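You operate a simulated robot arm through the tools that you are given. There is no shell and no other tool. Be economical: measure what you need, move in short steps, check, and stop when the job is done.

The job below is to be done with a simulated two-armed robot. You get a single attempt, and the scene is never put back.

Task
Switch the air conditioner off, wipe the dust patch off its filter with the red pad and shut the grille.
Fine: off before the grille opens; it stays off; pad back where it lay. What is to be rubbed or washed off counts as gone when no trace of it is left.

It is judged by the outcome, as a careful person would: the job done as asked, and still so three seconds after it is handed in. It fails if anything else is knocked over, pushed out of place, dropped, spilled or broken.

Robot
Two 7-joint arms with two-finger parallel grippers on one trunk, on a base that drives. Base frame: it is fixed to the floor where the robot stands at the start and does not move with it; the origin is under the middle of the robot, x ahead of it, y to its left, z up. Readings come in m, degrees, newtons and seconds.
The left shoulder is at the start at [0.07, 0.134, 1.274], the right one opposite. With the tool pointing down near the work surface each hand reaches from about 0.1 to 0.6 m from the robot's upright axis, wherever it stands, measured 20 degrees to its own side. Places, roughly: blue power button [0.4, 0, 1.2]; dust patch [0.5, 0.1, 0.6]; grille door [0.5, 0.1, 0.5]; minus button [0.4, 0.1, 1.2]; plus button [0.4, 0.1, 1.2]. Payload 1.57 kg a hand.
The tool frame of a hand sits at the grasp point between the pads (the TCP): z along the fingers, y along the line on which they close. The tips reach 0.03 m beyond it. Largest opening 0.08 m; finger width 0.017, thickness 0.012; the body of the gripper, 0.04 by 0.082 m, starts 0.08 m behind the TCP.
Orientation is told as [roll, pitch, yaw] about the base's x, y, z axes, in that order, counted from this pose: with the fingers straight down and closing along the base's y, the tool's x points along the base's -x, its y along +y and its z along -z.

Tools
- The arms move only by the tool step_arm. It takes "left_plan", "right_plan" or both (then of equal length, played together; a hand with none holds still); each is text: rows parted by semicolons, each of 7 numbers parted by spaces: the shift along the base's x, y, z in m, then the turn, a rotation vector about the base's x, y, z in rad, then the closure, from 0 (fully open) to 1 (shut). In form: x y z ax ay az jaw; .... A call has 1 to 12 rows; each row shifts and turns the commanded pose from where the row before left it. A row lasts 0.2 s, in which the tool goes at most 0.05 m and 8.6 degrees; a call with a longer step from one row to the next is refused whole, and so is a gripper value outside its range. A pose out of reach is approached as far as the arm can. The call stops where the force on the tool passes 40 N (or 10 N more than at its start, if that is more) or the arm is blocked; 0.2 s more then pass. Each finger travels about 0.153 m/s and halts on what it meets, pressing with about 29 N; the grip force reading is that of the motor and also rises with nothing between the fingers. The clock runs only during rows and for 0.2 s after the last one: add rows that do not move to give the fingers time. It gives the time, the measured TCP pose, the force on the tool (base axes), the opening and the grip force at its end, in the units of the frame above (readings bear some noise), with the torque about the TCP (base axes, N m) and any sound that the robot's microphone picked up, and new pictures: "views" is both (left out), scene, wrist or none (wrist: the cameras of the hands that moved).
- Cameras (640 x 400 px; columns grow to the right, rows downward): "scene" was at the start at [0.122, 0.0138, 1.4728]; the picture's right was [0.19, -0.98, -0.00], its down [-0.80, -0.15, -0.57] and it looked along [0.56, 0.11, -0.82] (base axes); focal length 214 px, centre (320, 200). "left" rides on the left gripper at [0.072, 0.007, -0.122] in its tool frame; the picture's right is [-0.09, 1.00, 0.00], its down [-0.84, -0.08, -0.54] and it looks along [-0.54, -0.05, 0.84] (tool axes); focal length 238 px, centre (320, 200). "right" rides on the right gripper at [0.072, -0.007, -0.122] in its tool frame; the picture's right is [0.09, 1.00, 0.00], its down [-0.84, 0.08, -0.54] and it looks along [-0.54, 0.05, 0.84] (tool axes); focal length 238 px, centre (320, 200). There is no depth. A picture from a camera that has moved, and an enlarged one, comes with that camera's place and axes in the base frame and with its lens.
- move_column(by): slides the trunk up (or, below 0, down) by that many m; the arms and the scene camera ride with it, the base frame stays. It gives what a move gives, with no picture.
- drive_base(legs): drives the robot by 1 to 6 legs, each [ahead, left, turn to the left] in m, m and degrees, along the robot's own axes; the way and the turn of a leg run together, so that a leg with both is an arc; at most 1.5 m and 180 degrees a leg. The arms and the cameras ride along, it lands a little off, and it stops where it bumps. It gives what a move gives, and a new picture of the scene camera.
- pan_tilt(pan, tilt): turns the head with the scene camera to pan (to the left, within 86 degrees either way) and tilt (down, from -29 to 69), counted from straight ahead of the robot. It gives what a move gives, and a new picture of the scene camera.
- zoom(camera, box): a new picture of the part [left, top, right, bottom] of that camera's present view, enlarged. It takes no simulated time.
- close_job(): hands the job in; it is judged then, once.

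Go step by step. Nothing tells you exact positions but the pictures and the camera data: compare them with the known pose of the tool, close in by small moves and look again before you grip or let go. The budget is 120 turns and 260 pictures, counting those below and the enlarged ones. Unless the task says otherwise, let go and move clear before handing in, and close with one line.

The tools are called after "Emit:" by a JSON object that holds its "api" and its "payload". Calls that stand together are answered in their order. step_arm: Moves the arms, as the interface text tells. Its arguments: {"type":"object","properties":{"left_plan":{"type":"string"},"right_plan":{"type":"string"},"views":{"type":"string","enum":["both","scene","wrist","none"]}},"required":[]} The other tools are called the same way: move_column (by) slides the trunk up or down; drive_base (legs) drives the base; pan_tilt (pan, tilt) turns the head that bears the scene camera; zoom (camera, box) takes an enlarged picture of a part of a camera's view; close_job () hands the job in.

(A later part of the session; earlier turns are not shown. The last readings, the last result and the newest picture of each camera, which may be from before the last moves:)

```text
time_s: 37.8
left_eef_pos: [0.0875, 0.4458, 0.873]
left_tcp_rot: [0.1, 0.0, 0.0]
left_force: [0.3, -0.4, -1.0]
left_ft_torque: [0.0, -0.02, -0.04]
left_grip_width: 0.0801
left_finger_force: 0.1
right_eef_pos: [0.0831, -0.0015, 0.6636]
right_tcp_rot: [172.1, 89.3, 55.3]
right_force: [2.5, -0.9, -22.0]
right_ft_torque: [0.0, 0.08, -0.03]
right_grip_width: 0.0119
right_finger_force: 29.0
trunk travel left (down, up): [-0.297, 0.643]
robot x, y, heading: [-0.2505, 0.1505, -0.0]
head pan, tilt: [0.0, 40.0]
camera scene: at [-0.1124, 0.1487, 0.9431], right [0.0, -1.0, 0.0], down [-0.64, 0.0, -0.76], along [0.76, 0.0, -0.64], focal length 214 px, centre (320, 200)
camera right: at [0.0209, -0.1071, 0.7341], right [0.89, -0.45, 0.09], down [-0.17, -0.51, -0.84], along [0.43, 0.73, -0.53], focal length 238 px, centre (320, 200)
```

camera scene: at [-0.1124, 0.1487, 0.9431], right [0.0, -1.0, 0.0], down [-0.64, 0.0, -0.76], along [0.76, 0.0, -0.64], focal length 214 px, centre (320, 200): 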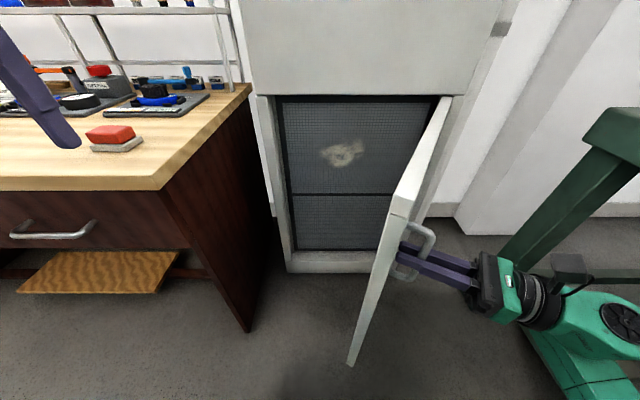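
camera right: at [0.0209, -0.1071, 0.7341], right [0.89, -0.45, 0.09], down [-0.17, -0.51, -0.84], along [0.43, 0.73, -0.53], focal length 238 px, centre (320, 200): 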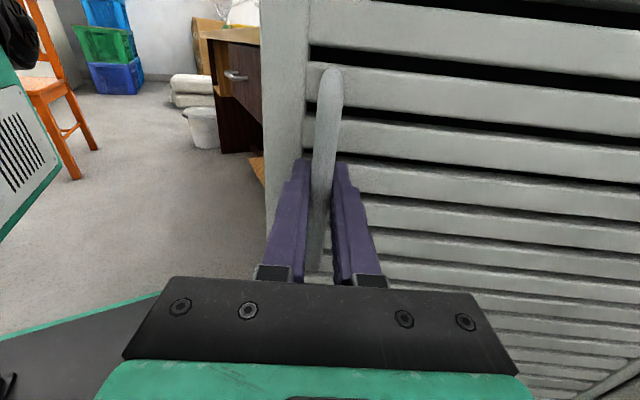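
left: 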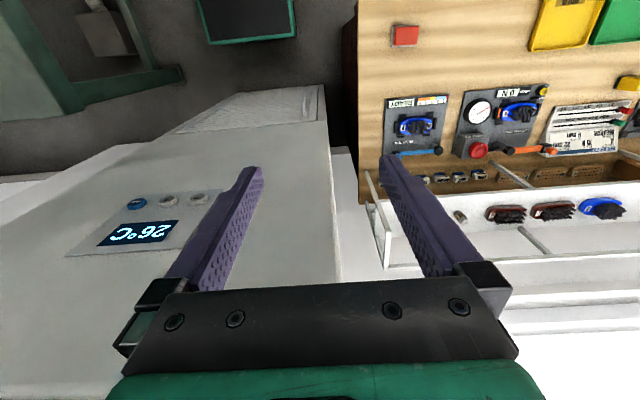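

The dust patch is visible at about y 0.08, z 0.62. I ease the vertical strain and open to about 80°.

Emit:
{"api": "step_arm", "payload": {"right_plan": "-0.0068 -0.0169 -0.002 0 0 0.0437 1; -0.0068 -0.0169 -0.001 0 0 0.0437 1; -0.0053 -0.0173 0 0 0 0.0437 1; -0.0053 -0.0173 0 0 0 0.0437 1; -0.0038 -0.0177 0 0 0 0.0437 1; -0.0038 -0.0177 0 0 0 0.0437 1"}}

```text
time_s: 39.2
left_eef_pos: [0.0859, 0.4485, 0.8751]
left_tcp_rot: [-0.1, 0.0, 0.1]
left_force: [0.3, -0.3, 0.1]
left_ft_torque: [0.0, 0.01, 0.03]
left_grip_width: 0.0803
left_finger_force: 0.1
right_eef_pos: [0.0498, -0.1023, 0.6623]
right_tcp_rot: [157.3, 89.0, 55.3]
right_force: [13.0, -1.9, 22.5]
right_ft_torque: [0.14, 0.22, 0.06]
right_grip_width: 0.0119
right_finger_force: 29.2
trunk travel left (down, up): [-0.297, 0.643]
robot x, y, heading: [-0.2508, 0.1518, 0.0]
head pan, tilt: [0.0, 40.0]
camera scene: at [-0.1146, 0.1509, 0.9438], right [0.0, -1.0, 0.0], down [-0.64, 0.0, -0.77], along [0.77, 0.0, -0.64], focal length 214 px, centre (320, 200)
camera right: at [0.0173, -0.2221, 0.7337], right [0.97, -0.21, 0.1], down [-0.03, -0.54, -0.84], along [0.23, 0.82, -0.53], focal length 238 px, centre (320, 200)
```

scene: 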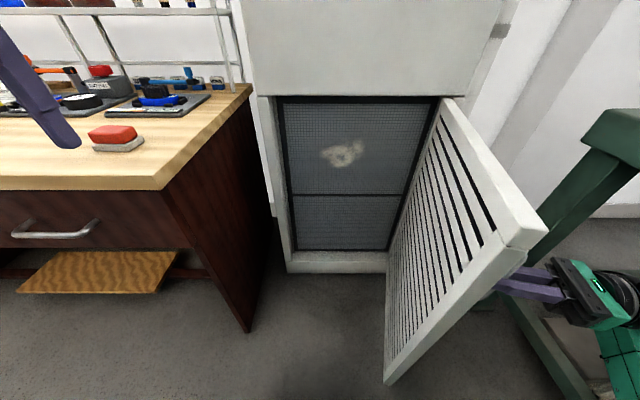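
right: 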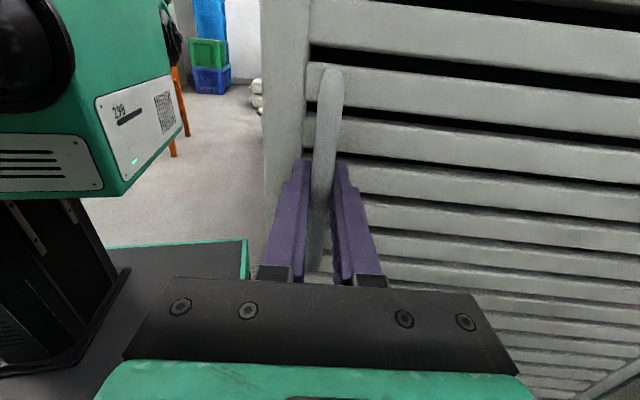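

The door stands at about 75°. I relax the strain, let go and back off from the handle to see whether the door stays.

Emit:
{"api": "step_arm", "payload": {"right_plan": "0.002 0 0.0015 0 0 0 1; 0 0 0 0 0 0 0.5; 0 0 0 0 0 0 0; 0 0 0 0 0 0 0; -0.006 -0.029 0 0 0 0 0; -0.006 -0.029 0 0 0 0 0"}}

```text
time_s: 40.6
left_eef_pos: [0.0861, 0.4467, 0.8761]
left_tcp_rot: [0.0, -0.1, 0.1]
left_force: [-0.1, -0.8, 0.5]
left_ft_torque: [-0.04, -0.01, 0.02]
left_grip_width: 0.08
left_finger_force: 0.0
right_eef_pos: [0.0399, -0.1615, 0.6616]
right_tcp_rot: [166.8, 89.1, 64.8]
right_force: [-0.2, -0.1, 0.7]
right_ft_torque: [-0.01, 0.0, 0.0]
right_grip_width: 0.0799
right_finger_force: 0.0
trunk travel left (down, up): [-0.297, 0.643]
robot x, y, heading: [-0.2474, 0.1493, -0.0]
head pan, tilt: [0.0, 40.0]
camera scene: at [-0.1145, 0.1496, 0.9435], right [0.0, -1.0, 0.0], down [-0.64, 0.0, -0.77], along [0.77, 0.0, -0.64], focal length 214 px, centre (320, 200)
camera right: at [0.0075, -0.2812, 0.7331], right [0.97, -0.21, 0.1], down [-0.03, -0.54, -0.84], along [0.22, 0.82, -0.53], focal length 238 px, centre (320, 200)
```

scene: 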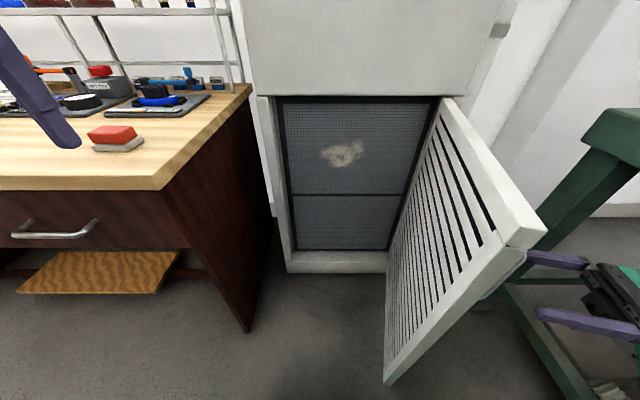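
right: 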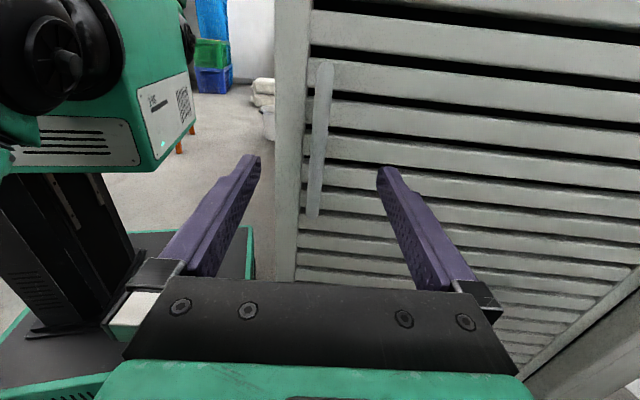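

The door stays where I left it. I raise the trunk for a better reach to the bench and look at the pad closely.

Emit:
{"api": "move_column", "payload": {"by": 0.25}}

Emit:
{"api": "pan_tilt", "payload": {"pan": 30, "tilt": 50}}

Emit:
{"api": "zoom", "payload": {"camera": "left", "box": [0, 0, 640, 400]}}

```text
time_s: 43.1
left_eef_pos: [0.0867, 0.4465, 1.1242]
left_tcp_rot: [0.1, -0.1, 0.1]
left_force: [0.4, -0.6, -0.2]
left_ft_torque: [0.02, -0.01, 0.01]
left_grip_width: 0.0801
left_finger_force: 0.0
right_eef_pos: [0.0386, -0.1623, 0.9119]
right_tcp_rot: [164.8, 89.3, 62.8]
right_force: [0.7, -0.2, -0.7]
right_ft_torque: [-0.04, 0.02, 0.0]
right_grip_width: 0.0801
right_finger_force: 0.1
trunk travel left (down, up): [-0.547, 0.393]
robot x, y, heading: [-0.253, 0.1497, -0.3]
head pan, tilt: [0.0, 40.0]
```

```text
time_s: 44.1
left_eef_pos: [0.086, 0.4452, 1.1248]
left_tcp_rot: [-0.1, -0.2, 0.1]
left_force: [-0.4, -0.2, -0.2]
left_ft_torque: [-0.03, 0.01, 0.0]
left_grip_width: 0.0799
left_finger_force: 0.1
right_eef_pos: [0.0395, -0.1631, 0.9118]
right_tcp_rot: [164.7, 89.3, 62.7]
right_force: [0.1, 0.2, 0.3]
right_ft_torque: [-0.02, -0.02, -0.01]
right_grip_width: 0.0801
right_finger_force: 0.1
trunk travel left (down, up): [-0.547, 0.393]
robot x, y, heading: [-0.2501, 0.1496, 0.2]
head pan, tilt: [30.0, 50.0]
camera scene: at [-0.1328, 0.1882, 1.1793], right [0.5, -0.87, 0.0], down [-0.66, -0.38, -0.64], along [0.56, 0.32, -0.77], focal length 214 px, centre (320, 200)
```

scene: 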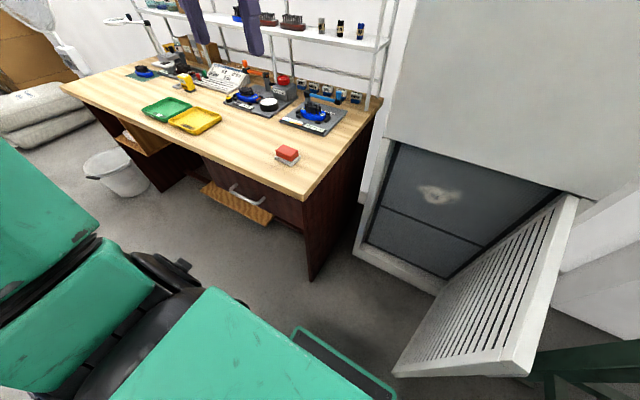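

```text
1.00 times, centred on (320, 200) of left
camera zoom: at [0.0125, 0.4527, 1.2473], right [0.09, 1.0, 0.0], down [0.84, -0.08, 0.54], along [0.54, -0.05, -0.84], focal length 238 px, centre (320, 200)
```

zoom: 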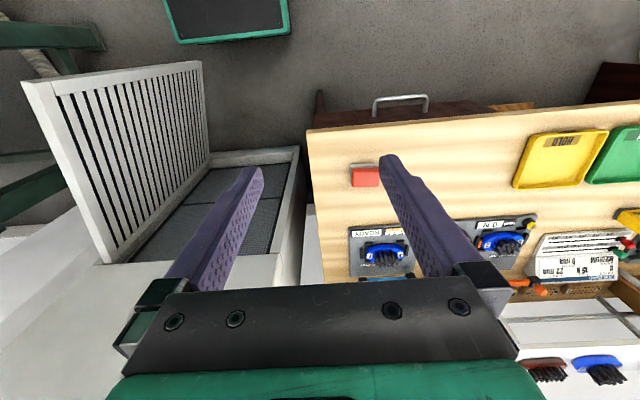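

The pad is at about [0.255, 0.522, 0.79]. I zoom for its size and yaw.

Emit:
{"api": "zoom", "payload": {"camera": "left", "box": [325, 150, 405, 200]}}

Emit:
{"api": "zoom", "payload": {"camera": "scene", "box": [248, 130, 328, 180]}}

```text
8.00 times, centred on (365, 175) of left
camera zoom: at [0.0125, 0.4527, 1.2473], right [0.09, 1.0, 0.0], down [0.84, -0.08, 0.54], along [0.54, -0.05, -0.84], focal length 1907 px, centre (-40, 400)
```

zoom: 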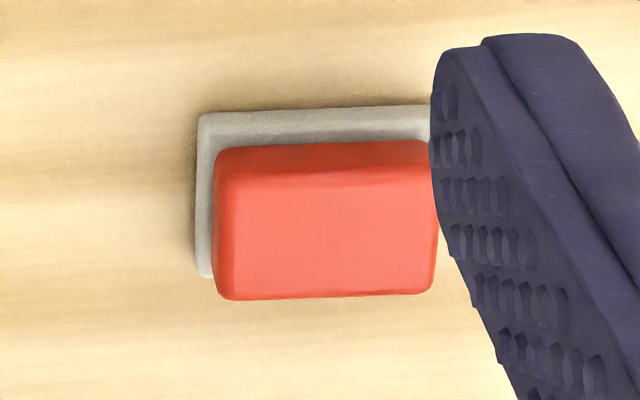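

```text
8.00 times, centred on (288, 155) of scene
camera zoom: at [-0.1328, 0.1882, 1.1793], right [0.5, -0.87, 0.0], down [-0.66, -0.38, -0.64], along [0.56, 0.32, -0.77], focal length 1716 px, centre (576, 560)
```

zoom: 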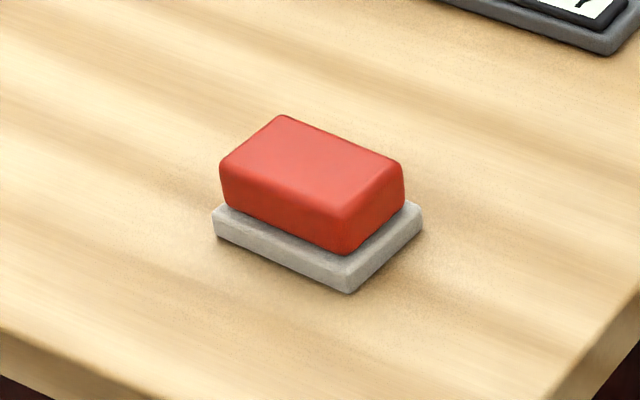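

The pad is a red block (about 0.059 by 0.035) on a grey felt base. I bring the left hand above it.

Emit:
{"api": "step_arm", "payload": {"left_plan": "0.0244 0.0112 -0.032 0 0 0 0; 0.0244 0.0112 -0.032 0 0 0 0; 0.0244 0.0112 -0.032 0 0 0 0; 0.0244 0.0112 -0.032 0 0 0 0; 0.0244 0.0112 -0.032 0 0 0 0; 0.0244 0.0112 -0.032 0 0 0 0; 0.0244 0.0112 -0.032 0 0 0 0; 0 0 0 0 0 0 0"}}

```text
time_s: 45.9
left_eef_pos: [0.2545, 0.5233, 0.9002]
left_tcp_rot: [0.0, -0.1, 0.1]
left_force: [0.6, -0.4, 0.3]
left_ft_torque: [0.03, 0.01, 0.0]
left_grip_width: 0.0796
left_finger_force: 0.1
right_eef_pos: [0.0386, -0.1611, 0.9125]
right_tcp_rot: [162.1, 89.2, 60.1]
right_force: [0.0, -0.6, 0.4]
right_ft_torque: [-0.02, 0.01, -0.02]
right_grip_width: 0.0801
right_finger_force: 0.0
trunk travel left (down, up): [-0.547, 0.393]
robot x, y, heading: [-0.2514, 0.1469, 0.1]
head pan, tilt: [30.0, 50.0]
camera scene: at [-0.1338, 0.1879, 1.1794], right [0.5, -0.87, 0.0], down [-0.66, -0.38, -0.64], along [0.56, 0.32, -0.77], focal length 214 px, centre (320, 200)
camera left: at [0.1821, 0.5305, 1.0231], right [0.09, 1.0, 0.0], down [0.83, -0.08, 0.55], along [0.54, -0.05, -0.84], focal length 238 px, centre (320, 200)
```

scene: 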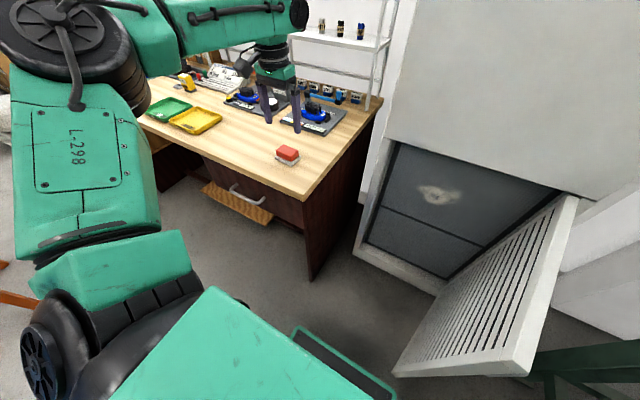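
left: 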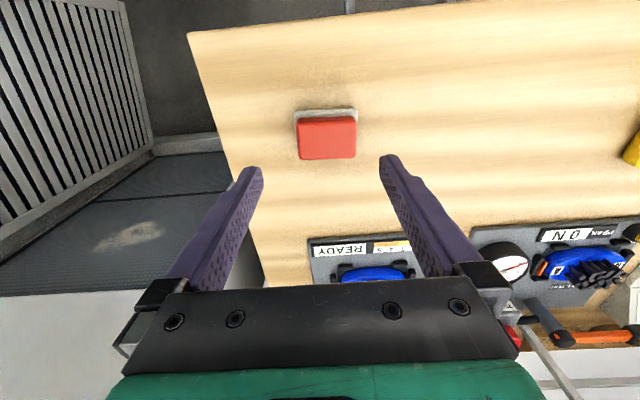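

The pad centre comes out at [0.261, 0.529]. I correct and descend partway.

Emit:
{"api": "step_arm", "payload": {"left_plan": "0.005 0.005 -0.025 0 0 0 0; 0 0 -0.025 0 0 0 0; 0 0 0 0 0 0 0", "views": "wrist"}}

Emit:
{"api": "zoom", "payload": {"camera": "scene", "box": [240, 110, 336, 170]}}

```text
time_s: 46.7
left_eef_pos: [0.2605, 0.5287, 0.8495]
left_tcp_rot: [0.0, -0.1, 0.2]
left_force: [-0.5, 0.8, 0.3]
left_ft_torque: [0.0, 0.02, 0.02]
left_grip_width: 0.0803
left_finger_force: 0.1
right_eef_pos: [0.0396, -0.162, 0.912]
right_tcp_rot: [164.9, 89.2, 63.0]
right_force: [1.3, 0.1, 0.1]
right_ft_torque: [0.01, 0.0, 0.0]
right_grip_width: 0.0798
right_finger_force: 0.1
trunk travel left (down, up): [-0.547, 0.393]
robot x, y, heading: [-0.252, 0.1517, 0.1]
head pan, tilt: [30.0, 50.0]
camera left: at [0.1877, 0.5358, 0.9726], right [0.09, 1.0, 0.0], down [0.84, -0.08, 0.54], along [0.54, -0.05, -0.84], focal length 238 px, centre (320, 200)
```

left: 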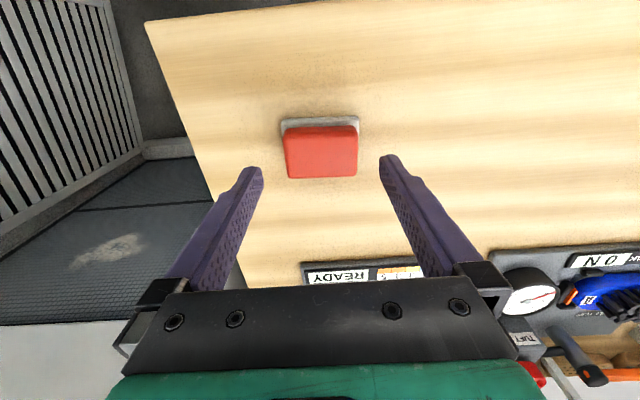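

```text
6.67 times, centred on (288, 140) of scene
camera zoom: at [-0.1329, 0.1881, 1.1793], right [0.5, -0.87, 0.0], down [-0.66, -0.38, -0.64], along [0.56, 0.32, -0.77], focal length 1430 px, centre (533, 600)
```

zoom: 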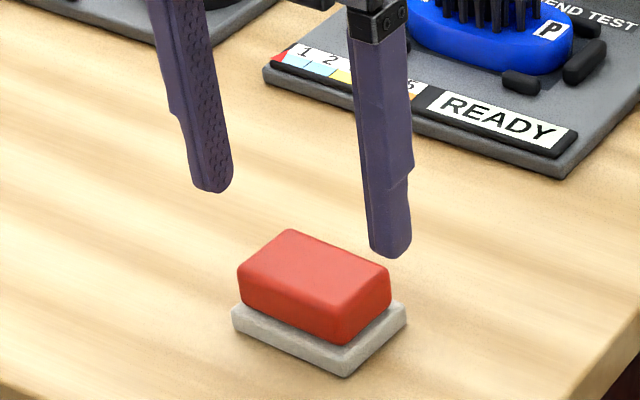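

Aligned. I descend so the tips stop just above the grey base.

Emit:
{"api": "step_arm", "payload": {"left_plan": "-0.003 0.001 -0.02 0 0 0 0; 0 0 -0.018 0 0 0 0; 0 0 0 0 0 0 0", "views": "wrist"}}

Emit:
{"api": "zoom", "payload": {"camera": "scene", "box": [240, 110, 336, 170]}}

```text
time_s: 47.5
left_eef_pos: [0.2582, 0.5294, 0.8121]
left_tcp_rot: [0.1, -0.1, 0.2]
left_force: [0.3, 0.6, 0.6]
left_ft_torque: [-0.01, 0.0, 0.01]
left_grip_width: 0.0801
left_finger_force: 0.0
right_eef_pos: [0.0401, -0.1629, 0.9126]
right_tcp_rot: [164.1, 89.2, 62.2]
right_force: [0.3, 0.5, 0.4]
right_ft_torque: [-0.01, 0.01, 0.02]
right_grip_width: 0.08
right_finger_force: 0.0
trunk travel left (down, up): [-0.547, 0.393]
robot x, y, heading: [-0.254, 0.1501, -0.1]
head pan, tilt: [30.0, 50.0]
camera left: at [0.1845, 0.5369, 0.935], right [0.09, 1.0, 0.0], down [0.84, -0.08, 0.54], along [0.54, -0.05, -0.84], focal length 238 px, centre (320, 200)
```

left: 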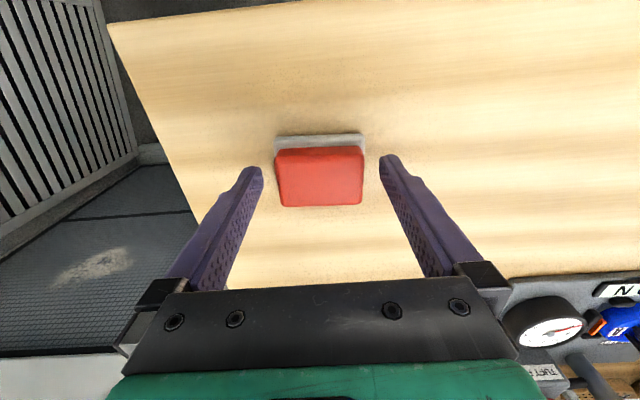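

```text
6.67 times, centred on (288, 140) of scene
camera zoom: at [-0.133, 0.1882, 1.1793], right [0.5, -0.87, 0.0], down [-0.66, -0.38, -0.64], along [0.56, 0.32, -0.77], focal length 1430 px, centre (533, 600)
```

zoom: 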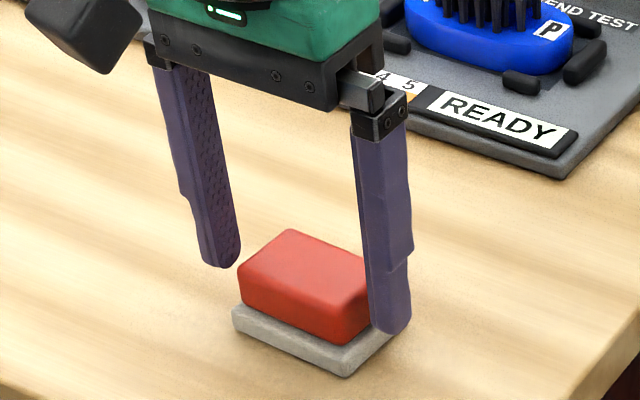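

The fingers straddle the red block. I lower 3 mm more and close.

Emit:
{"api": "step_arm", "payload": {"left_plan": "-0.001 0 -0.003 0 0 0 0; 0 0 0 0 0 0 0.2; 0 0 0 0 0 0 0.4; 0 0 0 0 0 0 0.6; 0 0 0 0 0 0 0.6", "views": "wrist"}}

Emit:
{"api": "zoom", "payload": {"camera": "scene", "box": [240, 110, 336, 170]}}

```text
time_s: 48.7
left_eef_pos: [0.256, 0.53, 0.8105]
left_tcp_rot: [0.0, -0.1, 0.1]
left_force: [1.0, 0.2, -0.2]
left_ft_torque: [0.01, -0.05, 0.0]
left_grip_width: 0.0595
left_finger_force: 29.6
right_eef_pos: [0.0394, -0.1616, 0.9114]
right_tcp_rot: [164.9, 89.3, 63.0]
right_force: [-0.5, 0.9, 0.5]
right_ft_torque: [0.01, -0.03, 0.01]
right_grip_width: 0.0799
right_finger_force: 0.1
trunk travel left (down, up): [-0.547, 0.393]
robot x, y, heading: [-0.2503, 0.1498, -0.0]
head pan, tilt: [30.0, 50.0]
camera left: at [0.1838, 0.537, 0.9323], right [0.09, 1.0, 0.0], down [0.84, -0.08, 0.54], along [0.54, -0.05, -0.84], focal length 238 px, centre (320, 200)
```

left: 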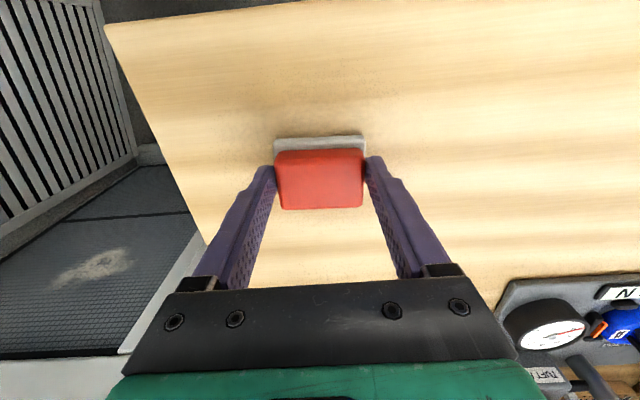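

```text
6.67 times, centred on (288, 140) of scene
camera zoom: at [-0.1328, 0.1882, 1.1793], right [0.5, -0.87, 0.0], down [-0.66, -0.38, -0.64], along [0.56, 0.32, -0.77], focal length 1430 px, centre (533, 600)
```

zoom: 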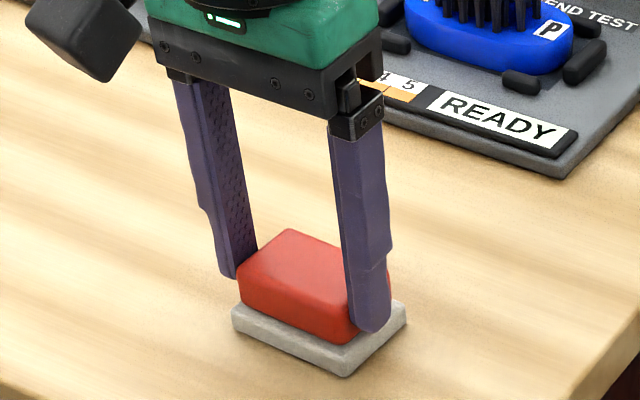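

The pad is held (59.5 mm, at TCP [0.256, 0.530, 0.810]). I lift it and bring it in front of the robot.

Emit:
{"api": "step_arm", "payload": {"left_plan": "0 0 0.02 0 0 0 0.6; 0 0 0.04 0 0 0 0.6; 0 0 0.04 0 0 0 0.6; 0 0 0.04 0 0 0 0.6; -0.0194 -0.0357 0 0 0 0 0.6; -0.0194 -0.0357 0 0 0 0 0.6; -0.0194 -0.0357 0 0 0 0 0.6; -0.0194 -0.0357 0 0 0 0 0.6; -0.0194 -0.0357 0 0 0 0 0.6; -0.0194 -0.0357 0 0 0 0 0.6; 0 -0.03 0 0 0 0 0.6; 0 0 0 0 0 0 0.6"}}

```text
time_s: 51.3
left_eef_pos: [0.1406, 0.2866, 0.9506]
left_tcp_rot: [-0.2, -0.2, 0.0]
left_force: [-0.2, 0.2, -1.4]
left_ft_torque: [0.01, -0.02, -0.01]
left_grip_width: 0.0595
left_finger_force: 28.9
right_eef_pos: [0.0395, -0.1613, 0.9124]
right_tcp_rot: [161.9, 89.3, 60.1]
right_force: [-0.1, 0.1, 0.3]
right_ft_torque: [0.0, 0.01, -0.01]
right_grip_width: 0.08
right_finger_force: 0.1
trunk travel left (down, up): [-0.547, 0.393]
robot x, y, heading: [-0.2512, 0.1503, -0.1]
head pan, tilt: [30.0, 50.0]
camera scene: at [-0.1332, 0.189, 1.1793], right [0.5, -0.87, 0.0], down [-0.66, -0.38, -0.64], along [0.56, 0.32, -0.77], focal length 214 px, centre (320, 200)
camera left: at [0.0674, 0.2931, 1.0729], right [0.09, 1.0, 0.0], down [0.84, -0.07, 0.54], along [0.54, -0.05, -0.84], focal length 238 px, centre (320, 200)
```

scene: 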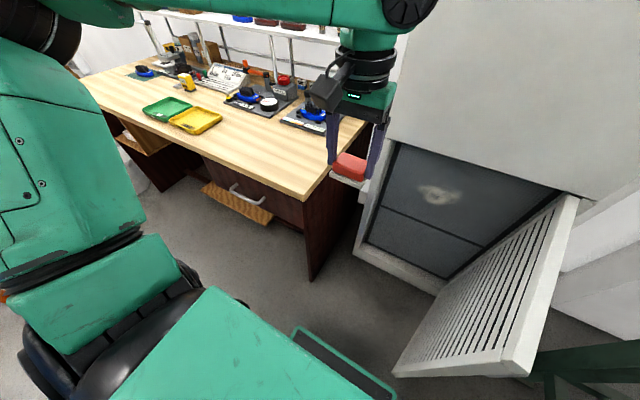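
left: 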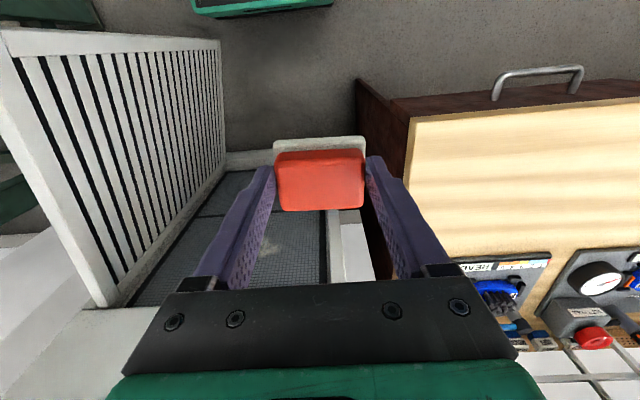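

The pad is secure. I tilt the hand to point forward while moving towards the opening.

Emit:
{"api": "step_arm", "payload": {"left_plan": "0.004 -0.011 -0.0073 0 -0.1428 0 0.6; 0.004 -0.011 -0.0073 0 -0.1428 0 0.6; 0.004 -0.011 -0.0073 0 -0.1428 0 0.6; 0.004 -0.011 -0.0073 0 -0.1428 0 0.6; 0.004 -0.011 -0.0073 0 -0.1428 0 0.6; 0.004 -0.011 -0.0073 0 -0.1428 0 0.6; 0.004 -0.011 -0.0073 0 -0.1428 0 0.6; 0.004 -0.011 -0.0073 0 -0.1428 0 0.6; 0.004 -0.011 -0.0073 0 -0.1428 0 0.6; 0.004 -0.011 -0.0073 0 -0.1428 0 0.6; 0.004 -0.011 -0.0073 0 -0.1428 0 0.6; 0 0 0 0 0 0 0.6"}}

```text
time_s: 53.9
left_eef_pos: [0.2095, 0.1965, 0.91]
left_tcp_rot: [31.6, -81.3, -32.0]
left_force: [0.1, 0.4, -0.3]
left_ft_torque: [-0.01, -0.01, -0.02]
left_grip_width: 0.0591
left_finger_force: 29.0
left hand out of reach, approached as far as the arm can: row 5, 6, 7, 8, 10, 11
right_eef_pos: [0.0407, -0.1628, 0.9115]
right_tcp_rot: [165.0, 89.3, 63.3]
right_force: [-0.4, 0.1, 0.6]
right_ft_torque: [0.01, -0.01, -0.02]
right_grip_width: 0.0799
right_finger_force: 0.1
trunk travel left (down, up): [-0.547, 0.393]
robot x, y, heading: [-0.253, 0.15, 0.1]
head pan, tilt: [30.0, 50.0]
camera scene: at [-0.1328, 0.1881, 1.1793], right [0.5, -0.87, 0.0], down [-0.66, -0.38, -0.64], along [0.56, 0.32, -0.77], focal length 214 px, centre (320, 200)
camera left: at [0.078, 0.2093, 0.855], right [0.02, 0.99, 0.17], down [-0.43, -0.14, 0.89], along [0.9, -0.09, 0.42], focal length 238 px, centre (320, 200)
```

scene: 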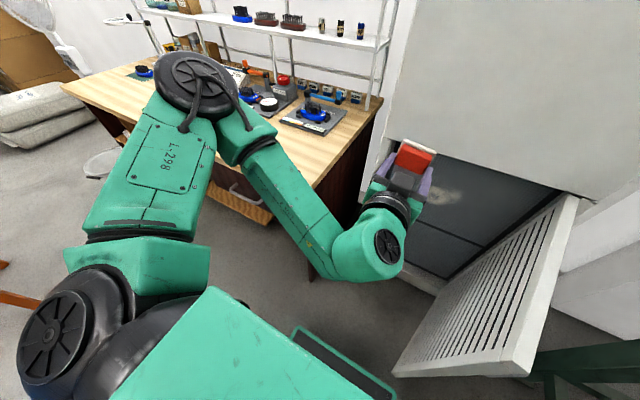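
left: 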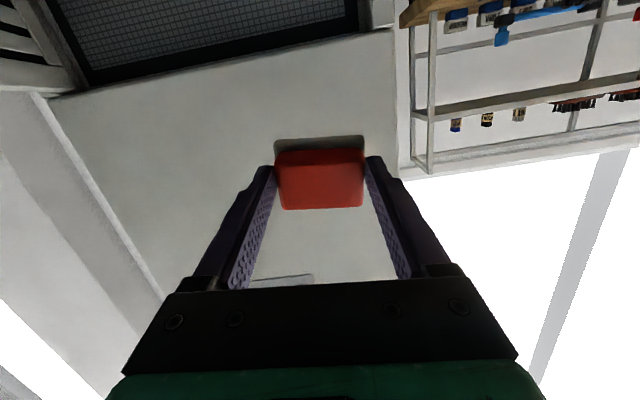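

The wrist is near a limit here, so I roll the hand 90° the free way; the pad's face stays forward.

Emit:
{"api": "step_arm", "payload": {"left_plan": "0.005 0 -0.005 0.1428 0 0 0.6; 0.005 0 -0.005 0.1428 0 0 0.6; 0.005 0 -0.005 0.1428 0 0 0.6; 0 0 -0.005 0.1428 0 0 0.6; 0 0 -0.005 0.1428 0 0 0.6; 0 0 -0.005 0.1428 0 0 0.6; 0 0 -0.005 0.1428 0 0 0.6; 0 0 -0.005 0.1428 0 0 0.6; 0 0 0 0.1428 0 0 0.6; 0 0 0 0.1428 0 0 0.6; 0 0 0 0.1428 0 0 0.6; 0 0 0 0 0 0 0.6"}}

```text
time_s: 56.5
left_eef_pos: [0.2254, 0.2451, 0.8942]
left_tcp_rot: [90.1, 4.7, -82.6]
left_force: [0.1, -1.2, -0.7]
left_ft_torque: [-0.01, -0.01, -0.01]
left_grip_width: 0.0591
left_finger_force: 29.1
left hand out of reach, approached as far as the arm can: row 1, 2, 3, 4, 5, 6, 7, 8, 9, 11
right_eef_pos: [0.0391, -0.1625, 0.912]
right_tcp_rot: [165.2, 89.1, 63.2]
right_force: [1.1, -0.2, -0.5]
right_ft_torque: [-0.01, -0.01, 0.01]
right_grip_width: 0.0801
right_finger_force: 0.0
trunk travel left (down, up): [-0.547, 0.393]
robot x, y, heading: [-0.2547, 0.1479, -0.0]
head pan, tilt: [30.0, 50.0]
camera scene: at [-0.1328, 0.1882, 1.1793], right [0.5, -0.87, 0.0], down [-0.66, -0.38, -0.64], along [0.56, 0.32, -0.77], focal length 214 px, centre (320, 200)
camera left: at [0.0951, 0.2997, 0.908], right [0.02, -0.17, 0.98], down [-0.43, -0.89, -0.15], along [0.9, -0.42, -0.09], focal length 238 px, centre (320, 200)
```

scene: 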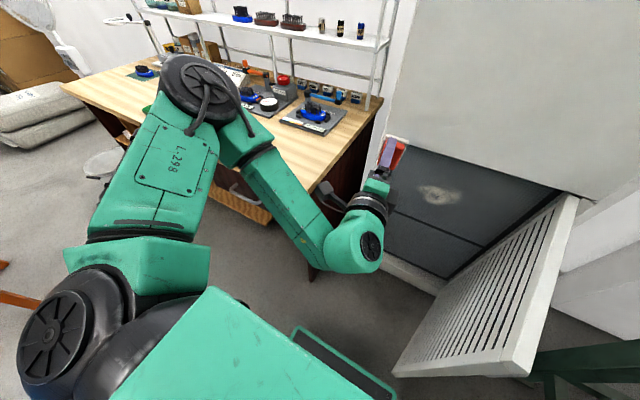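
left: 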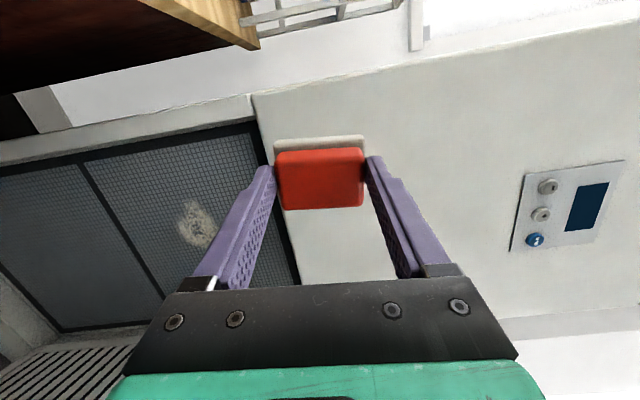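

The arm is just too folded this close in; further forward will be easier. I lower the trunk so the pad comes to the filter's height.

Emit:
{"api": "move_column", "payload": {"by": -0.22}}

Emit:
{"api": "step_arm", "payload": {"left_plan": "0.01 -0.01 0 0 0 0 0.6; 0.01 -0.01 0 0 0 0 0.6; 0.01 -0.01 0 0 0 0 0.6; 0.01 -0.01 0 0 0 0 0.6; 0.01 -0.01 0 0 0 0 0.6; 0.01 -0.01 0 0 0 0 0.6; 0 0 0 0 0 0 0.6"}}

```text
time_s: 58.8
left_eef_pos: [0.2252, 0.245, 0.6746]
left_tcp_rot: [90.0, 4.5, -82.7]
left_force: [0.1, -0.5, -0.5]
left_ft_torque: [0.0, 0.02, 0.03]
left_grip_width: 0.0592
left_finger_force: 28.8
right_eef_pos: [0.04, -0.1615, 0.6927]
right_tcp_rot: [164.4, 89.2, 62.6]
right_force: [0.1, -0.2, 0.2]
right_ft_torque: [-0.01, 0.03, 0.0]
right_grip_width: 0.0801
right_finger_force: 0.1
trunk travel left (down, up): [-0.327, 0.613]
robot x, y, heading: [-0.2528, 0.1476, -0.3]
head pan, tilt: [30.0, 50.0]
```

```text
time_s: 60.4
left_eef_pos: [0.2823, 0.2335, 0.701]
left_tcp_rot: [89.8, 4.6, -82.8]
left_force: [-0.4, 0.5, -1.8]
left_ft_torque: [-0.01, 0.01, 0.01]
left_grip_width: 0.0591
left_finger_force: 28.7
left hand out of reach, approached as far as the arm can: row 1, 2, 3, 4, 5, 6
right_eef_pos: [0.0396, -0.1622, 0.692]
right_tcp_rot: [164.7, 89.2, 62.9]
right_force: [-0.5, 0.3, -0.5]
right_ft_torque: [-0.03, 0.02, -0.01]
right_grip_width: 0.08
right_finger_force: 0.0
trunk travel left (down, up): [-0.327, 0.613]
robot x, y, heading: [-0.2498, 0.1483, -0.1]
head pan, tilt: [30.0, 50.0]
camera scene: at [-0.1328, 0.1882, 0.9593], right [0.5, -0.87, 0.0], down [-0.66, -0.38, -0.64], along [0.56, 0.32, -0.77], focal length 214 px, centre (320, 200)
camera left: at [0.1507, 0.2881, 0.7145], right [0.02, -0.17, 0.99], down [-0.43, -0.89, -0.14], along [0.9, -0.42, -0.09], focal length 238 px, centre (320, 200)
```

scene: 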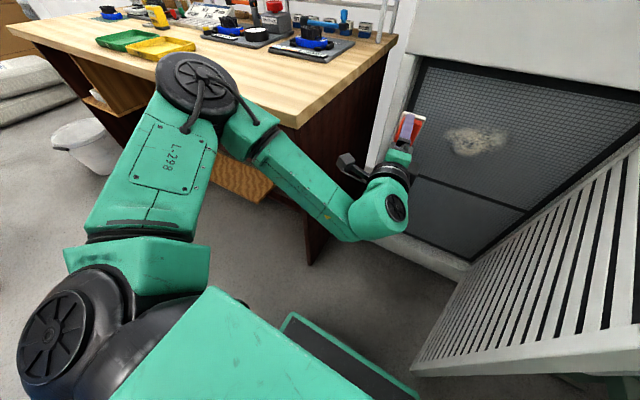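
left: 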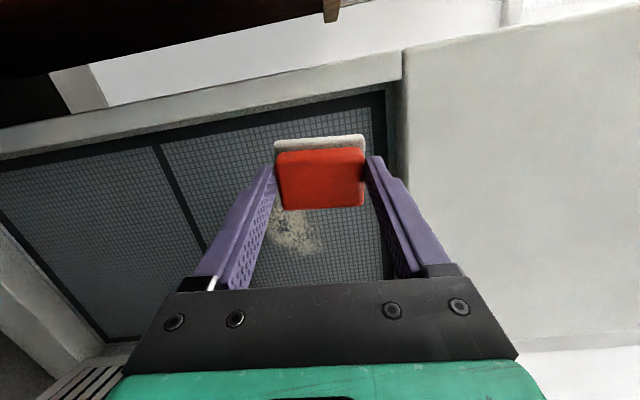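

The dust is centred around y 0.065, z 0.62 on a filter near x 0.52. I push on forward to unfold the arm and see whether the lateral reach frees up.

Emit:
{"api": "step_arm", "payload": {"left_plan": "0.025 0 0 0 0 0 0.6; 0.025 0 0 0 0 0 0.6; 0.025 0 0 0 0 0 0.6; 0.025 0 0 0 0 0 0.6; 0 0 0 0 0 0 0.6"}}

```text
time_s: 61.6
left_eef_pos: [0.3704, 0.2595, 0.7145]
left_tcp_rot: [89.9, 4.6, -82.8]
left_force: [0.1, 0.2, -0.4]
left_ft_torque: [0.01, -0.01, 0.0]
left_grip_width: 0.0593
left_finger_force: 29.2
left hand out of reach, approached as far as the arm can: row 1, 2, 3, 4
right_eef_pos: [0.0396, -0.1623, 0.6918]
right_tcp_rot: [165.1, 89.3, 63.1]
right_force: [-1.0, -0.2, -0.4]
right_ft_torque: [0.0, -0.02, 0.0]
right_grip_width: 0.0801
right_finger_force: 0.0
trunk travel left (down, up): [-0.327, 0.613]
robot x, y, heading: [-0.2547, 0.1469, -0.1]
head pan, tilt: [30.0, 50.0]
camera scene: at [-0.1328, 0.1882, 0.9593], right [0.5, -0.87, 0.0], down [-0.66, -0.38, -0.64], along [0.56, 0.32, -0.77], focal length 214 px, centre (320, 200)
camera left: at [0.2392, 0.3138, 0.7274], right [0.02, -0.17, 0.99], down [-0.43, -0.89, -0.14], along [0.9, -0.42, -0.09], focal length 238 px, centre (320, 200)
```

scene: 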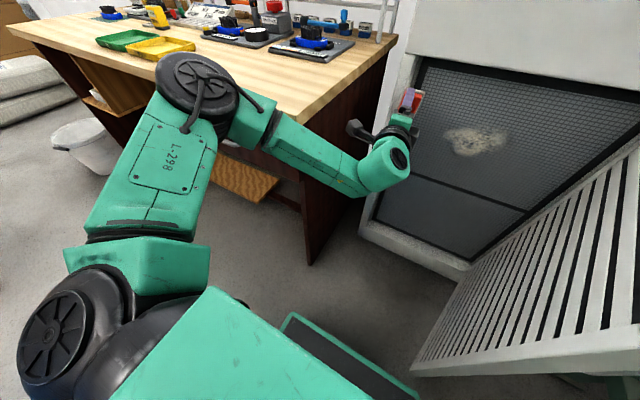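
left: 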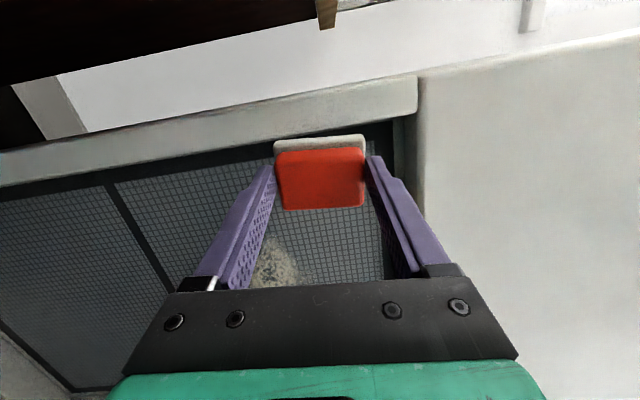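

The elbow is stuck against a limit; the right arm worked fine in the mirrored pose with its camera on top, so I roll the left hand another 90° into that pose.

Emit:
{"api": "step_arm", "payload": {"left_plan": "-0.01 0 0 0.1428 0 0 0.6; -0.01 0 0 0.1428 0 0 0.6; -0.01 0 0 0.1428 0 0 0.6; -0.01 0 0 0.1428 0 0 0.6; -0.01 0 0 0.1428 0 0 0.6; -0.01 0 0 0.1428 0 0 0.6; 0 0 0 0.1428 0 0 0.6; 0 0 0 0.1428 0 0 0.6; 0 0 0 0.1428 0 0 0.6; 0 0 0 0.1428 0 0 0.6; 0 0 0 0.1428 0 0 0.6; 0 0 0 0 0 0 0.6"}}

```text
time_s: 64.2
left_eef_pos: [0.3096, 0.2582, 0.7129]
left_tcp_rot: [-147.3, 81.3, 32.9]
left_force: [-0.6, -0.3, -0.3]
left_ft_torque: [0.02, 0.03, 0.01]
left_grip_width: 0.0592
left_finger_force: 29.1
right_eef_pos: [0.0391, -0.1627, 0.6926]
right_tcp_rot: [165.0, 89.1, 63.2]
right_force: [0.5, 0.1, -0.3]
right_ft_torque: [-0.01, 0.01, -0.04]
right_grip_width: 0.08
right_finger_force: 0.2
trunk travel left (down, up): [-0.327, 0.613]
robot x, y, heading: [-0.2502, 0.1503, 0.2]
head pan, tilt: [30.0, 50.0]
camera scene: at [-0.1328, 0.1882, 0.9593], right [0.5, -0.87, 0.0], down [-0.66, -0.38, -0.64], along [0.56, 0.32, -0.77], focal length 214 px, centre (320, 200)
camera left: at [0.1793, 0.2457, 0.77], right [0.02, -0.98, -0.17], down [-0.43, 0.15, -0.89], along [0.9, 0.09, -0.42], focal length 238 px, centre (320, 200)
```

scene: 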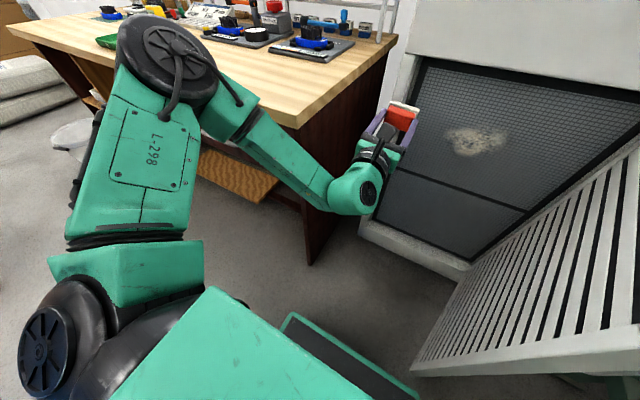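
left: 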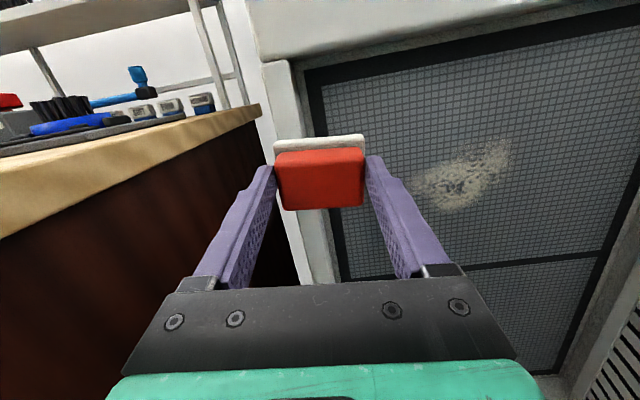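

The hand is free now with the camera on top. I level it and shift it in front of the dust.

Emit:
{"api": "step_arm", "payload": {"left_plan": "0 -0.03 -0.013 -0.01 0.0212 0 0.6; 0 -0.03 -0.013 -0.01 0.0212 0 0.6; 0 -0.03 -0.013 -0.01 0.0212 0 0.6; 0 -0.03 -0.013 -0.01 0.0212 0 0.6; 0 -0.03 -0.013 -0.01 0.0212 0 0.6; 0 -0.03 -0.013 -0.01 0.0212 0 0.6; 0 0 0 0 0 0 0.6"}}

```text
time_s: 65.8
left_eef_pos: [0.2826, 0.2051, 0.7053]
left_tcp_rot: [-89.0, 88.9, 91.2]
left_force: [0.2, -0.3, -0.6]
left_ft_torque: [-0.01, 0.03, -0.02]
left_grip_width: 0.0589
left_finger_force: 28.8
left hand out of reach, approached as far as the arm can: row 2, 3, 4, 5, 6
right_eef_pos: [0.0397, -0.1613, 0.693]
right_tcp_rot: [164.9, 89.2, 63.0]
right_force: [0.0, -0.1, 0.3]
right_ft_torque: [0.0, -0.01, 0.0]
right_grip_width: 0.08
right_finger_force: 0.0
trunk travel left (down, up): [-0.327, 0.613]
robot x, y, heading: [-0.2499, 0.1484, -0.2]
head pan, tilt: [30.0, 50.0]
camera scene: at [-0.1328, 0.1882, 0.9593], right [0.5, -0.87, 0.0], down [-0.66, -0.38, -0.64], along [0.56, 0.32, -0.77], focal length 214 px, centre (320, 200)
camera left: at [0.159, 0.1971, 0.7775], right [0.0, -0.99, -0.11], down [-0.54, 0.09, -0.83], along [0.84, 0.06, -0.54], focal length 238 px, centre (320, 200)
```

scene: 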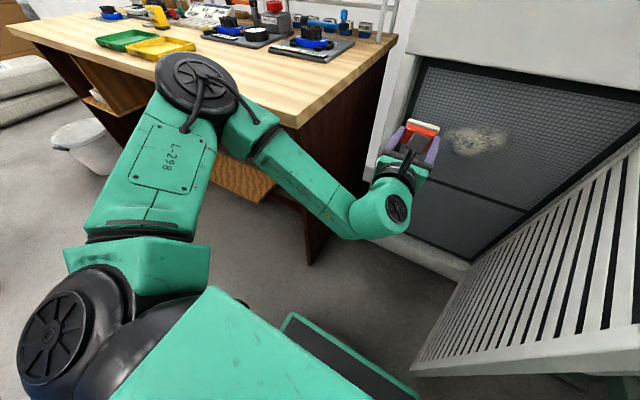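
left: 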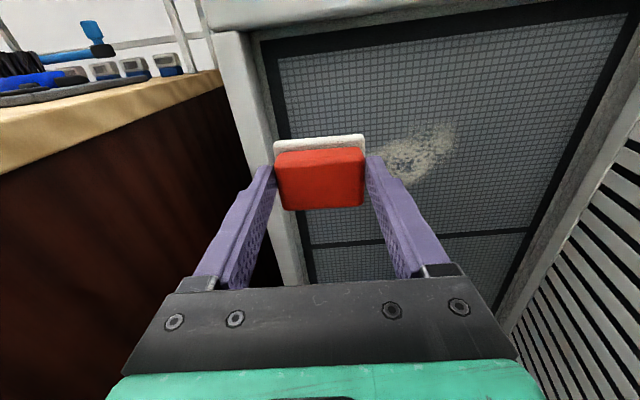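

The left shoulder is at its limit reaching inward. Turning the base 20° to the right puts the target on the left arm's own side, and keeps clear of door and bench.

Emit:
{"api": "drive_base", "payload": {"legs": [[0, 0, -20]]}}

```text
time_s: 67.4
left_eef_pos: [0.2712, 0.032, 0.7063]
left_tcp_rot: [-102.3, 89.2, 58.3]
left_force: [0.8, 1.1, -0.8]
left_ft_torque: [0.01, 0.03, -0.01]
left_grip_width: 0.0585
left_finger_force: 29.1
right_eef_pos: [-0.0797, -0.2256, 0.6951]
right_tcp_rot: [79.7, 89.2, -40.4]
right_force: [-0.3, 0.4, -0.6]
right_ft_torque: [-0.02, 0.0, 0.03]
right_grip_width: 0.0799
right_finger_force: 0.1
trunk travel left (down, up): [-0.327, 0.613]
robot x, y, heading: [-0.2512, 0.1512, -19.6]
head pan, tilt: [30.0, 50.0]
stopped in leg 1: the robot was blocked; the commanded pose is now the measured one
camera scene: at [-0.1254, 0.1569, 0.9594], right [0.18, -0.98, 0.01], down [-0.75, -0.14, -0.64], along [0.63, 0.11, -0.77], focal length 214 px, centre (320, 200)
```

scene: 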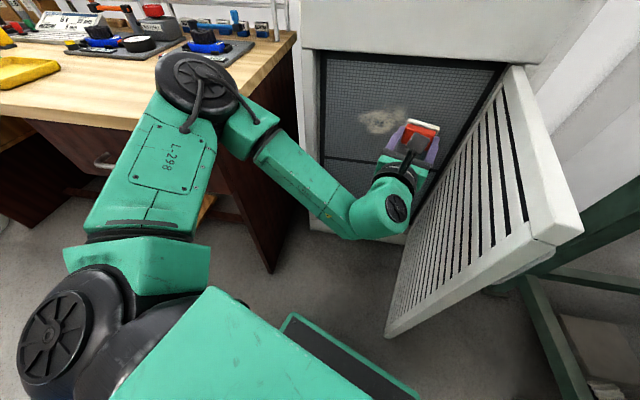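

It stopped just short, so something may have touched. I look at the left elbow near the bench and at the left hand's view.

Emit:
{"api": "pan_tilt", "payload": {"pan": 75, "tilt": 45}}

Emit:
{"api": "zoom", "payload": {"camera": "left", "box": [0, 0, 640, 400]}}

Emit:
{"api": "zoom", "payload": {"camera": "right", "box": [0, 0, 640, 400]}}

Emit:
{"api": "pan_tilt", "payload": {"pan": -60, "tilt": 45}}

```text
time_s: 68.6
left_eef_pos: [0.2726, 0.0325, 0.7053]
left_tcp_rot: [-99.7, 89.4, 61.0]
left_force: [-0.1, 0.0, -0.9]
left_ft_torque: [0.0, 0.05, -0.05]
left_grip_width: 0.059
left_finger_force: 28.9
right_eef_pos: [-0.0789, -0.225, 0.6957]
right_tcp_rot: [79.7, 89.4, -40.4]
right_force: [-0.3, 0.1, 0.4]
right_ft_torque: [-0.01, -0.02, 0.0]
right_grip_width: 0.0802
right_finger_force: 0.0
trunk travel left (down, up): [-0.327, 0.613]
robot x, y, heading: [-0.2522, 0.1533, -19.7]
head pan, tilt: [75.0, 45.0]
camera scene: at [-0.1538, 0.2105, 0.9656], right [0.82, -0.57, 0.0], down [-0.4, -0.59, -0.7], along [0.4, 0.58, -0.71], focal length 214 px, centre (320, 200)
```

scene: 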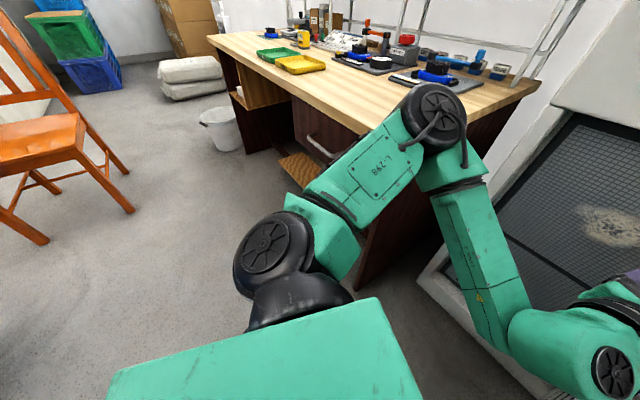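

```text
1.00 times, centred on (320, 200) of left
camera zoom: at [0.1537, 0.0654, 0.7778], right [-0.33, -0.94, -0.1], down [-0.48, 0.26, -0.84], along [0.81, -0.23, -0.54], focal length 238 px, centre (320, 200)
```

zoom: 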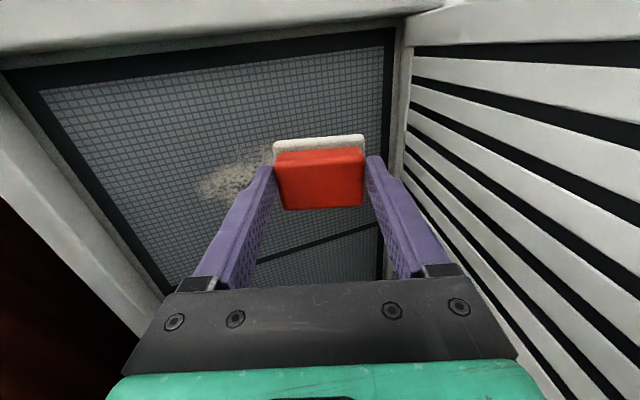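

```text
1.00 times, centred on (320, 200) of right
camera zoom: at [-0.1465, -0.3279, 0.7681], right [0.86, -0.5, 0.1], down [-0.2, -0.51, -0.83], along [0.47, 0.7, -0.54], focal length 238 px, centre (320, 200)
```

zoom: 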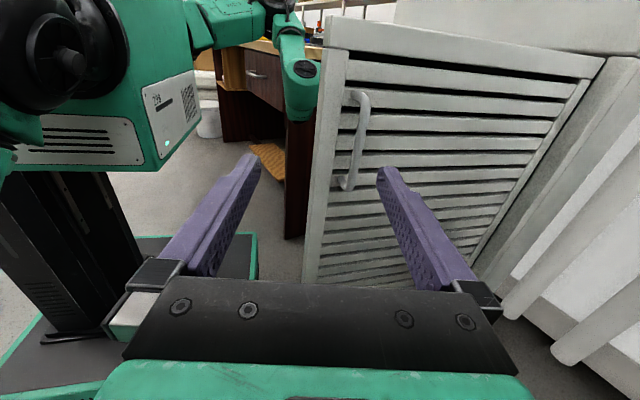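

```text
time_s: 70.7
left_eef_pos: [0.272, 0.0318, 0.7064]
left_tcp_rot: [-99.1, 89.3, 61.4]
left_force: [-1.0, 0.2, 0.0]
left_ft_torque: [-0.04, 0.02, 0.0]
left_grip_width: 0.0588
left_finger_force: 29.1
right_eef_pos: [-0.0797, -0.2272, 0.6943]
right_tcp_rot: [81.9, 89.3, -38.3]
right_force: [0.3, 1.0, -0.1]
right_ft_torque: [0.01, -0.02, -0.03]
right_grip_width: 0.08
right_finger_force: 0.1
trunk travel left (down, up): [-0.327, 0.613]
robot x, y, heading: [-0.2513, 0.1521, -19.4]
head pan, tilt: [-60.0, 45.0]
camera scene: at [-0.1853, 0.0636, 0.967], right [-0.98, -0.18, 0.0], down [-0.13, 0.69, -0.71], along [0.13, -0.7, -0.7], focal length 214 px, centre (320, 200)
```

scene: 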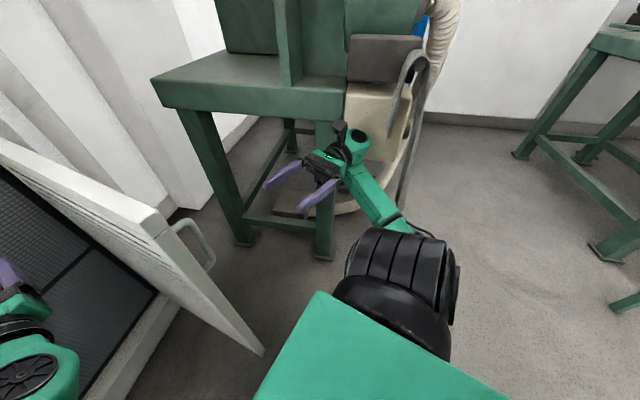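

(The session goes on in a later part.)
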